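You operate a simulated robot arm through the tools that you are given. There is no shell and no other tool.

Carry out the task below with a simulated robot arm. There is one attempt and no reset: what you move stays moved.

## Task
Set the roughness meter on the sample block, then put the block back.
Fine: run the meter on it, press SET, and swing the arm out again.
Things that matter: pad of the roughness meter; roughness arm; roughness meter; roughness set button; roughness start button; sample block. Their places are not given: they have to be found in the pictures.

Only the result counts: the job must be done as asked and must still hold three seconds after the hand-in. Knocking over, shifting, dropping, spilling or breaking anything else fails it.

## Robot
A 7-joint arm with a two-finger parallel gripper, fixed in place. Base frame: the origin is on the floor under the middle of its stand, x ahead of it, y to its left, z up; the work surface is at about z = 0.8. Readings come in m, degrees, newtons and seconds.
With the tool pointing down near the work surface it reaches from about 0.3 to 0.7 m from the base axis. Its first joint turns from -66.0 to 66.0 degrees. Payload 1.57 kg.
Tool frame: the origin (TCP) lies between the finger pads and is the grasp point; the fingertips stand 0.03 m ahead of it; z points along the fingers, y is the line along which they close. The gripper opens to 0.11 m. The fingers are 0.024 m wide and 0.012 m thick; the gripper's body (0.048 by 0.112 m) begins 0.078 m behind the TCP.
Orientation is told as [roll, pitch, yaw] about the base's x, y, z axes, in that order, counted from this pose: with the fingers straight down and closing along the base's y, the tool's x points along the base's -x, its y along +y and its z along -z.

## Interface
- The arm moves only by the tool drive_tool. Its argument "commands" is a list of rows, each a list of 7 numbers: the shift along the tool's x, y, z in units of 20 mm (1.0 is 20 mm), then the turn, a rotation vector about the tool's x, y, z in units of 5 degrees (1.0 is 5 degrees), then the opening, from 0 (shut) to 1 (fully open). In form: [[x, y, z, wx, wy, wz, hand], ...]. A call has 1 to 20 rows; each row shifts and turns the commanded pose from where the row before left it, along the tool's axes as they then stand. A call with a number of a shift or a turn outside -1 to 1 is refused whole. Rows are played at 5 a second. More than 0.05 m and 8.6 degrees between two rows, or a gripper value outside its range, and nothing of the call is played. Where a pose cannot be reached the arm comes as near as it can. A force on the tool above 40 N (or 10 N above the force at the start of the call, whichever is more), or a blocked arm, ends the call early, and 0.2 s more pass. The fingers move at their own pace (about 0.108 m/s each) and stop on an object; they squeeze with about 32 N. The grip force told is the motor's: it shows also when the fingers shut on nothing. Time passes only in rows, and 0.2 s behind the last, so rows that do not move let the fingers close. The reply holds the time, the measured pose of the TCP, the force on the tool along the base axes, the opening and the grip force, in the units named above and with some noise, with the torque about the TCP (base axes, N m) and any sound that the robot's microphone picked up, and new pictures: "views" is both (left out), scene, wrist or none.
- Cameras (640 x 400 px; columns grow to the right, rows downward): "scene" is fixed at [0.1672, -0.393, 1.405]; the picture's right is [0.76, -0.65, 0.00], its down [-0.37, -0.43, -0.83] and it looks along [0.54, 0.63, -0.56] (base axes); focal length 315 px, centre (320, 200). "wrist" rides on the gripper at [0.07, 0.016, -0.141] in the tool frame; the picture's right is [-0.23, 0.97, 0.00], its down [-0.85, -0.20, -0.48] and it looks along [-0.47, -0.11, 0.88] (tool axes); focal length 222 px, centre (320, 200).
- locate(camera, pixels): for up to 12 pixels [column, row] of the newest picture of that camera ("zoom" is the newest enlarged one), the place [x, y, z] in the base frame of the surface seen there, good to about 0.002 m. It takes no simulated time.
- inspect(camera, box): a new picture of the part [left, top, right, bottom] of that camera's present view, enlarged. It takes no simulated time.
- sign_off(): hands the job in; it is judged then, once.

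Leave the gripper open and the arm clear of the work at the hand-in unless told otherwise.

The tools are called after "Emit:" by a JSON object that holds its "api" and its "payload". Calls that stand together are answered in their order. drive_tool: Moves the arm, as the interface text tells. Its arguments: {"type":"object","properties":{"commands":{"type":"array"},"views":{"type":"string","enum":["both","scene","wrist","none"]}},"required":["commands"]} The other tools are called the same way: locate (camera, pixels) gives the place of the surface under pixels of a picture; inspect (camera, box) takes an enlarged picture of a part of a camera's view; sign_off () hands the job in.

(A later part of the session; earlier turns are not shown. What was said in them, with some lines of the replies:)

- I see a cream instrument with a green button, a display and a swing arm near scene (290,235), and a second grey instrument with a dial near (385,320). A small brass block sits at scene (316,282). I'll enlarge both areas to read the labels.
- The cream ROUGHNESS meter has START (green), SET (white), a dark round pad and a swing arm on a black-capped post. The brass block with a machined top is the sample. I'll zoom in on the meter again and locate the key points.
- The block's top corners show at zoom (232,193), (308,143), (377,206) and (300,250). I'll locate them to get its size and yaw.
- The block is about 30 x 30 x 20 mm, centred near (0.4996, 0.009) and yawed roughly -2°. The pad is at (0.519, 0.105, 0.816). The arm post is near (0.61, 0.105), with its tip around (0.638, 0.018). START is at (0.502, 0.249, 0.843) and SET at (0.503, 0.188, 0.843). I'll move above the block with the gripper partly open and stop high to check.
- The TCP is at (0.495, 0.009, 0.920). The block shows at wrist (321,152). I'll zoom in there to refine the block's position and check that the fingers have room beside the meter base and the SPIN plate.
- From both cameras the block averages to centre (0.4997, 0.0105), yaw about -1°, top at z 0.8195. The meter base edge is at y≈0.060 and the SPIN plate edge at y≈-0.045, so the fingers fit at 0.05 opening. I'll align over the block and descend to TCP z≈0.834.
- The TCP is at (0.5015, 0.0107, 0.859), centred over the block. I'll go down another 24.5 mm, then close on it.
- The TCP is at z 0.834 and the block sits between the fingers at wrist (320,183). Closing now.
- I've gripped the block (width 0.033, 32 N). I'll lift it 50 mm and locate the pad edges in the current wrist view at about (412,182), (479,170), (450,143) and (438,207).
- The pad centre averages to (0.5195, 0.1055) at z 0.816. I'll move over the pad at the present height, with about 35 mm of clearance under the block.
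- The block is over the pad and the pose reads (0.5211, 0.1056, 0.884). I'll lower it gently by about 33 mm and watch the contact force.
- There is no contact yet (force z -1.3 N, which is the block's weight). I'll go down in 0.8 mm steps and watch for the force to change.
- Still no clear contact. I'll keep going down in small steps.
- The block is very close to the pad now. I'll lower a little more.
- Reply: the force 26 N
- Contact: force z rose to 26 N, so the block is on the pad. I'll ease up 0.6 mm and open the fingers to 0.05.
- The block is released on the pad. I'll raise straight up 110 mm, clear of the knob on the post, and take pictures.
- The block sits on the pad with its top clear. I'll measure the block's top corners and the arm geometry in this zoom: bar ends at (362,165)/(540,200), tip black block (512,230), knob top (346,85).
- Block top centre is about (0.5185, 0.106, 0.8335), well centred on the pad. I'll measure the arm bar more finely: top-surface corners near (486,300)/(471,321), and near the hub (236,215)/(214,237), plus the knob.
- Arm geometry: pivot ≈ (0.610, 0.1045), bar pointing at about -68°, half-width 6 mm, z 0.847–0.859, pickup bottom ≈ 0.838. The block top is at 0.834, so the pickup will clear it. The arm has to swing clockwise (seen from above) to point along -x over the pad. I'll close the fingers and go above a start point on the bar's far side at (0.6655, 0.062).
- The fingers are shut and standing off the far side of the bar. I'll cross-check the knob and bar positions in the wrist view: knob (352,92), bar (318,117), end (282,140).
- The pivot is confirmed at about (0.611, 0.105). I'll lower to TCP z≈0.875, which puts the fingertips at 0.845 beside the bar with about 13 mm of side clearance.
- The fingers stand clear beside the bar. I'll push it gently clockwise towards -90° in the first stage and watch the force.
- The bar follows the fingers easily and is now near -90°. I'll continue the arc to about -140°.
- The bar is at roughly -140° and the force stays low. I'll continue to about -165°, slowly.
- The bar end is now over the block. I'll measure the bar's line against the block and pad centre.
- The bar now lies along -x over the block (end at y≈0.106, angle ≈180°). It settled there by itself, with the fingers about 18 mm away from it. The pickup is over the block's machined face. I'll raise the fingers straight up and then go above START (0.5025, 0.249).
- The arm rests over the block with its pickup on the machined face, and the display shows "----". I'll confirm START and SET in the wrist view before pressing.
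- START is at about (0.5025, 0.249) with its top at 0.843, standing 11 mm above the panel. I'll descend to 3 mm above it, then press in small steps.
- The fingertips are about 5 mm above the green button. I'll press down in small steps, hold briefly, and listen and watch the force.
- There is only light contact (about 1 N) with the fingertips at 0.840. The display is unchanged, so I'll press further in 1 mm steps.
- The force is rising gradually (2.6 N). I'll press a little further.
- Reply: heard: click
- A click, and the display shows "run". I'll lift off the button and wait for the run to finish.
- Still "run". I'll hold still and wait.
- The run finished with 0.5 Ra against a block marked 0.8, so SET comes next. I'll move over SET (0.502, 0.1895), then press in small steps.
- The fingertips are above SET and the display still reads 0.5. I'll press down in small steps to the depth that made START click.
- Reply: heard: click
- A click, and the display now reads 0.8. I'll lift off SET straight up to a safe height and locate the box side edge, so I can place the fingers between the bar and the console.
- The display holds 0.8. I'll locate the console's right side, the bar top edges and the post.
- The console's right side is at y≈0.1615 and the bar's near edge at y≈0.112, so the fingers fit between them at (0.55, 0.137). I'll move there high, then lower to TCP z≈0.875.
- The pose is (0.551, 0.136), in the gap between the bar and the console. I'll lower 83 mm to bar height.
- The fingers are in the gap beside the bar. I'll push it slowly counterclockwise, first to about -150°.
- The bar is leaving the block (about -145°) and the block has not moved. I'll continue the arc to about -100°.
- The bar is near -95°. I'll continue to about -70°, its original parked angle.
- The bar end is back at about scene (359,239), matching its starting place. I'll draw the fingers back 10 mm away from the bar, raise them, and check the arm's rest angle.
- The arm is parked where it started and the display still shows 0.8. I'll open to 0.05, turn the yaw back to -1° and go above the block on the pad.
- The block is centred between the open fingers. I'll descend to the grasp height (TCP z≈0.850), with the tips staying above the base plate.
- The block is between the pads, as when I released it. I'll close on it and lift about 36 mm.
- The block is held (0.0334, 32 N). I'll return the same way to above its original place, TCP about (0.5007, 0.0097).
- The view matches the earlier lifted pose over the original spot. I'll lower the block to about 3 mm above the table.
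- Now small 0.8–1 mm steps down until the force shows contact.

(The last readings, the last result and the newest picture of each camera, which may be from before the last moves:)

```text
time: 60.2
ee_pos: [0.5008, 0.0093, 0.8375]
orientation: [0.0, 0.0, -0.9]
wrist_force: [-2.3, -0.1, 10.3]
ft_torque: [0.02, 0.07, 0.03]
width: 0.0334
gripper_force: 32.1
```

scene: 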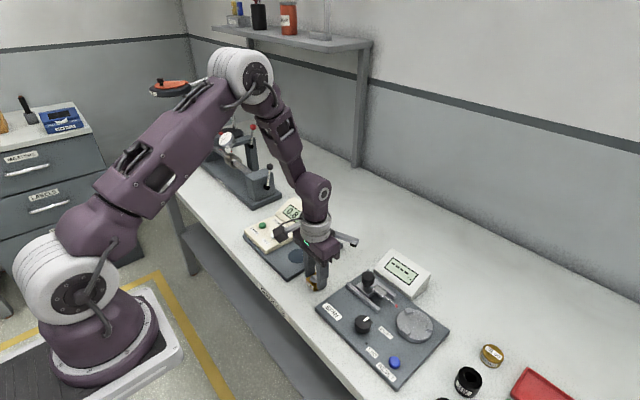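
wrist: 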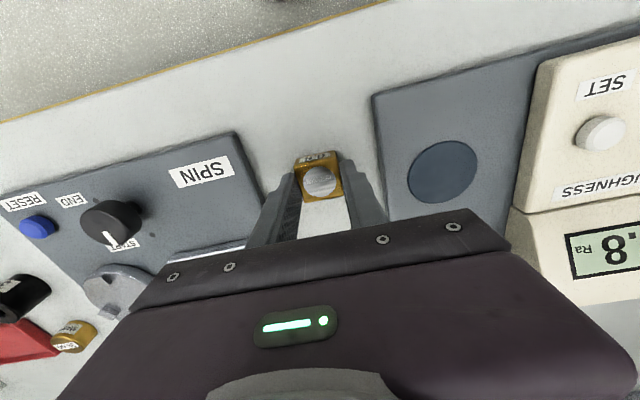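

Contact at 10 N, so the block is on the table. I'll release it by opening to 0.05, then hold.

Emit:
{"api": "drive_tool", "payload": {"commands": [[0, 0, -0.01, 0, 0, 0, 0.2], [0, 0, 0, 0, 0, 0, 0.32], [0, 0, 0, 0, 0, 0, 0.4], [0, 0, 0, 0, 0, 0, 0.45], [0, 0, 0, 0, 0, 0, 0.45]]}}

Emit:
{"api": "inspect", "payload": {"camera": "scene", "box": [280, 235, 360, 305]}}

```text
time: 61.4
ee_pos: [0.502, 0.0102, 0.838]
orientation: [0.0, 0.0, -1.0]
wrist_force: [0.3, 0.6, -0.1]
ft_torque: [-0.05, 0.01, 0.03]
width: 0.0493
gripper_force: 0.0
```

scene: 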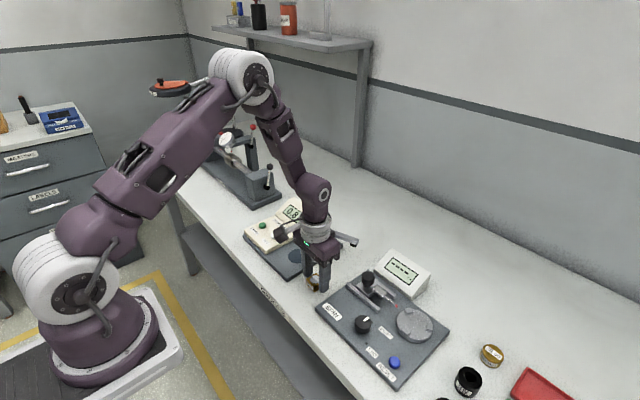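
wrist: 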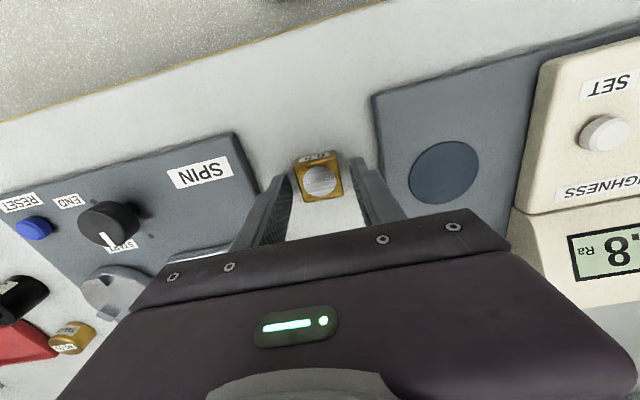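

```text
5.71 times, centred on (320, 270) of scene
```

zoom: 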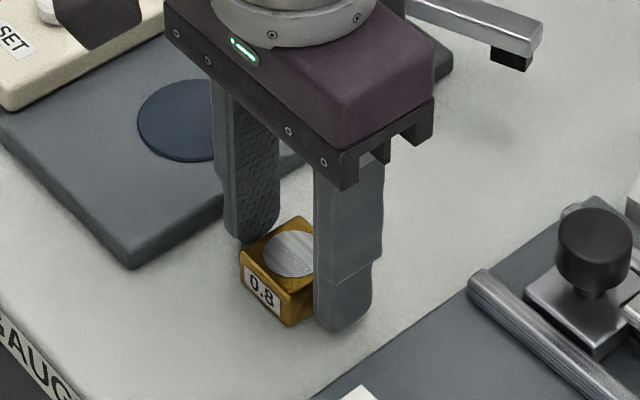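

The block is released on the table. I'll raise straight up well clear before moving away.

Emit:
{"api": "drive_tool", "payload": {"commands": [[0, 0, -0.4, 0, 0, 0, 0.45], [0, 0, -0.8, 0, 0, 0, 0.45], [0, 0, -1, 0, 0, 0, 0.45], [0, 0, -1, 0, 0, 0, 0.45], [0, 0, -1, 0, 0, 0, 0.45], [0, 0, -1, 0, 0, 0, 0.45], [0, 0, -1, 0, 0, 0, 0.45], [0, 0, -1, 0, 0, 0, 0.6], [0.5, 0, -1, 0, 0, 0, 0.8], [0.8, 0.3, -1, 0, 0, -0.2, 1], [0.8, 0.9, -1, 0, 0, 0, 1], [0.8, 0.9, -1, 0, 0, 0, 1], [0.5, 0.9, -1, 0, 0, 0, 1], [0, 0.9, -1, 0, 0, 0, 1], [0, 0.9, 0, 0, 0, 0, 1], [0, 0.9, 0, 0, 0, 0, 1], [0, 0.9, 0, 0, 0, 0, 1], [0, 0, 0, 0, 0, 0, 1]]}}

Emit:
{"api": "inspect", "payload": {"camera": "scene", "box": [290, 255, 345, 305]}}

```text
time: 65.2
ee_pos: [0.4328, 0.1436, 1.1002]
orientation: [-0.1, 0.0, 0.1]
wrist_force: [0.7, 0.1, -0.7]
ft_torque: [0.02, -0.01, -0.01]
width: 0.1099
gripper_force: 0.1
```

scene: 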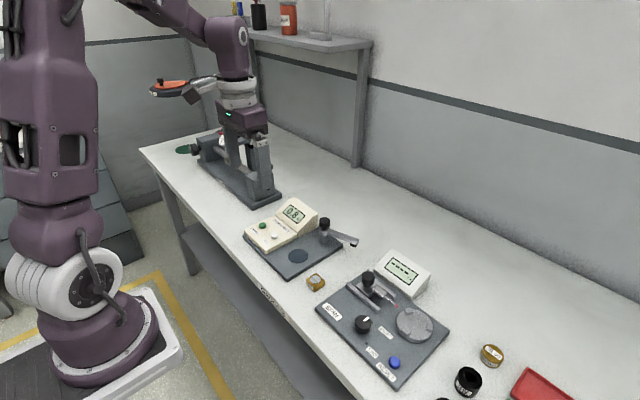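
wrist: 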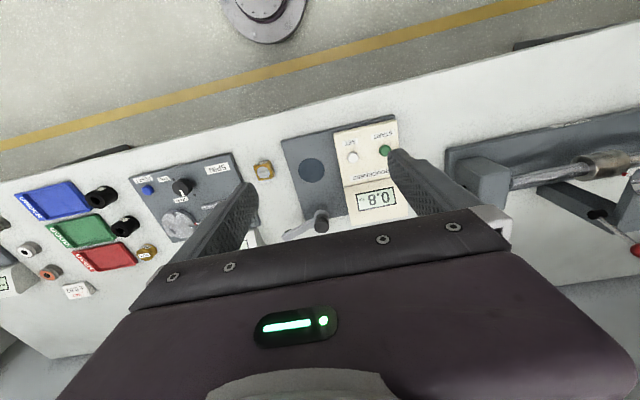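

```text
8.00 times, centred on (318, 280) of scene
```

zoom: 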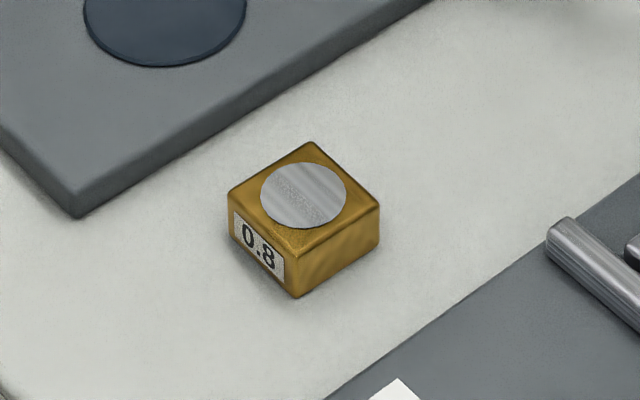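

The block is back within a pixel or so of its first picture. I'll check the meter, the arm and the rest of the scene once more.

Emit:
{"api": "inspect", "payload": {"camera": "scene", "box": [230, 180, 370, 300]}}

Emit:
{"api": "inspect", "payload": {"camera": "scene", "box": [300, 240, 520, 400]}}

```text
3.33 times, centred on (300, 240) of scene
```

zoom: 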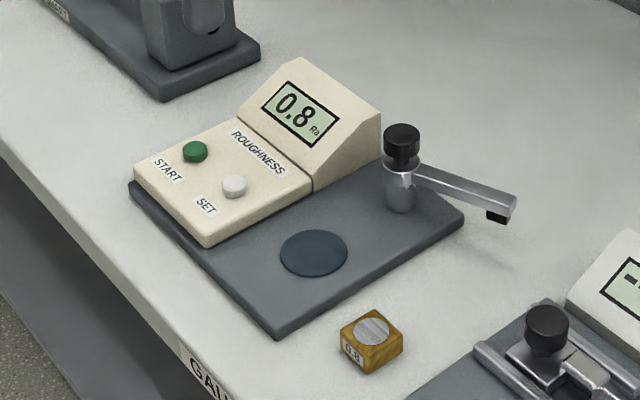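

```text
2.50 times, centred on (410, 320) of scene
```

zoom: 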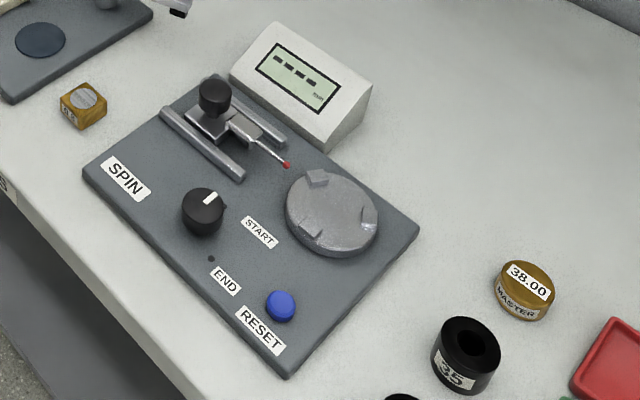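

The meter reads 0.8, the arm is swung out as at the start, and the pad is empty. The block is back in its place and everything else is untouched. The gripper is open and clear of the work, so I'm handing in.

Emit:
{"api": "sign_off", "payload": {}}

```text
The job is handed in.
```

The roughness meter is set on the sample block and the block is back where it started; the job is handed in.

- **Run:** I set the block on the pad, swung the arm over it and pressed START. The meter ran and read 0.5 Ra against the block's marked 0.8.
- **SET:** I pressed SET once, and the display changed to 0.8 and stayed there.
- **Arm:** I swung it out again, and it rests at the same place as in the first picture.
- **Block:** It sits within a pixel or so of where it was in the first picture.

In the last pictures nothing else on the bench had moved. The gripper is open and clear of the work.
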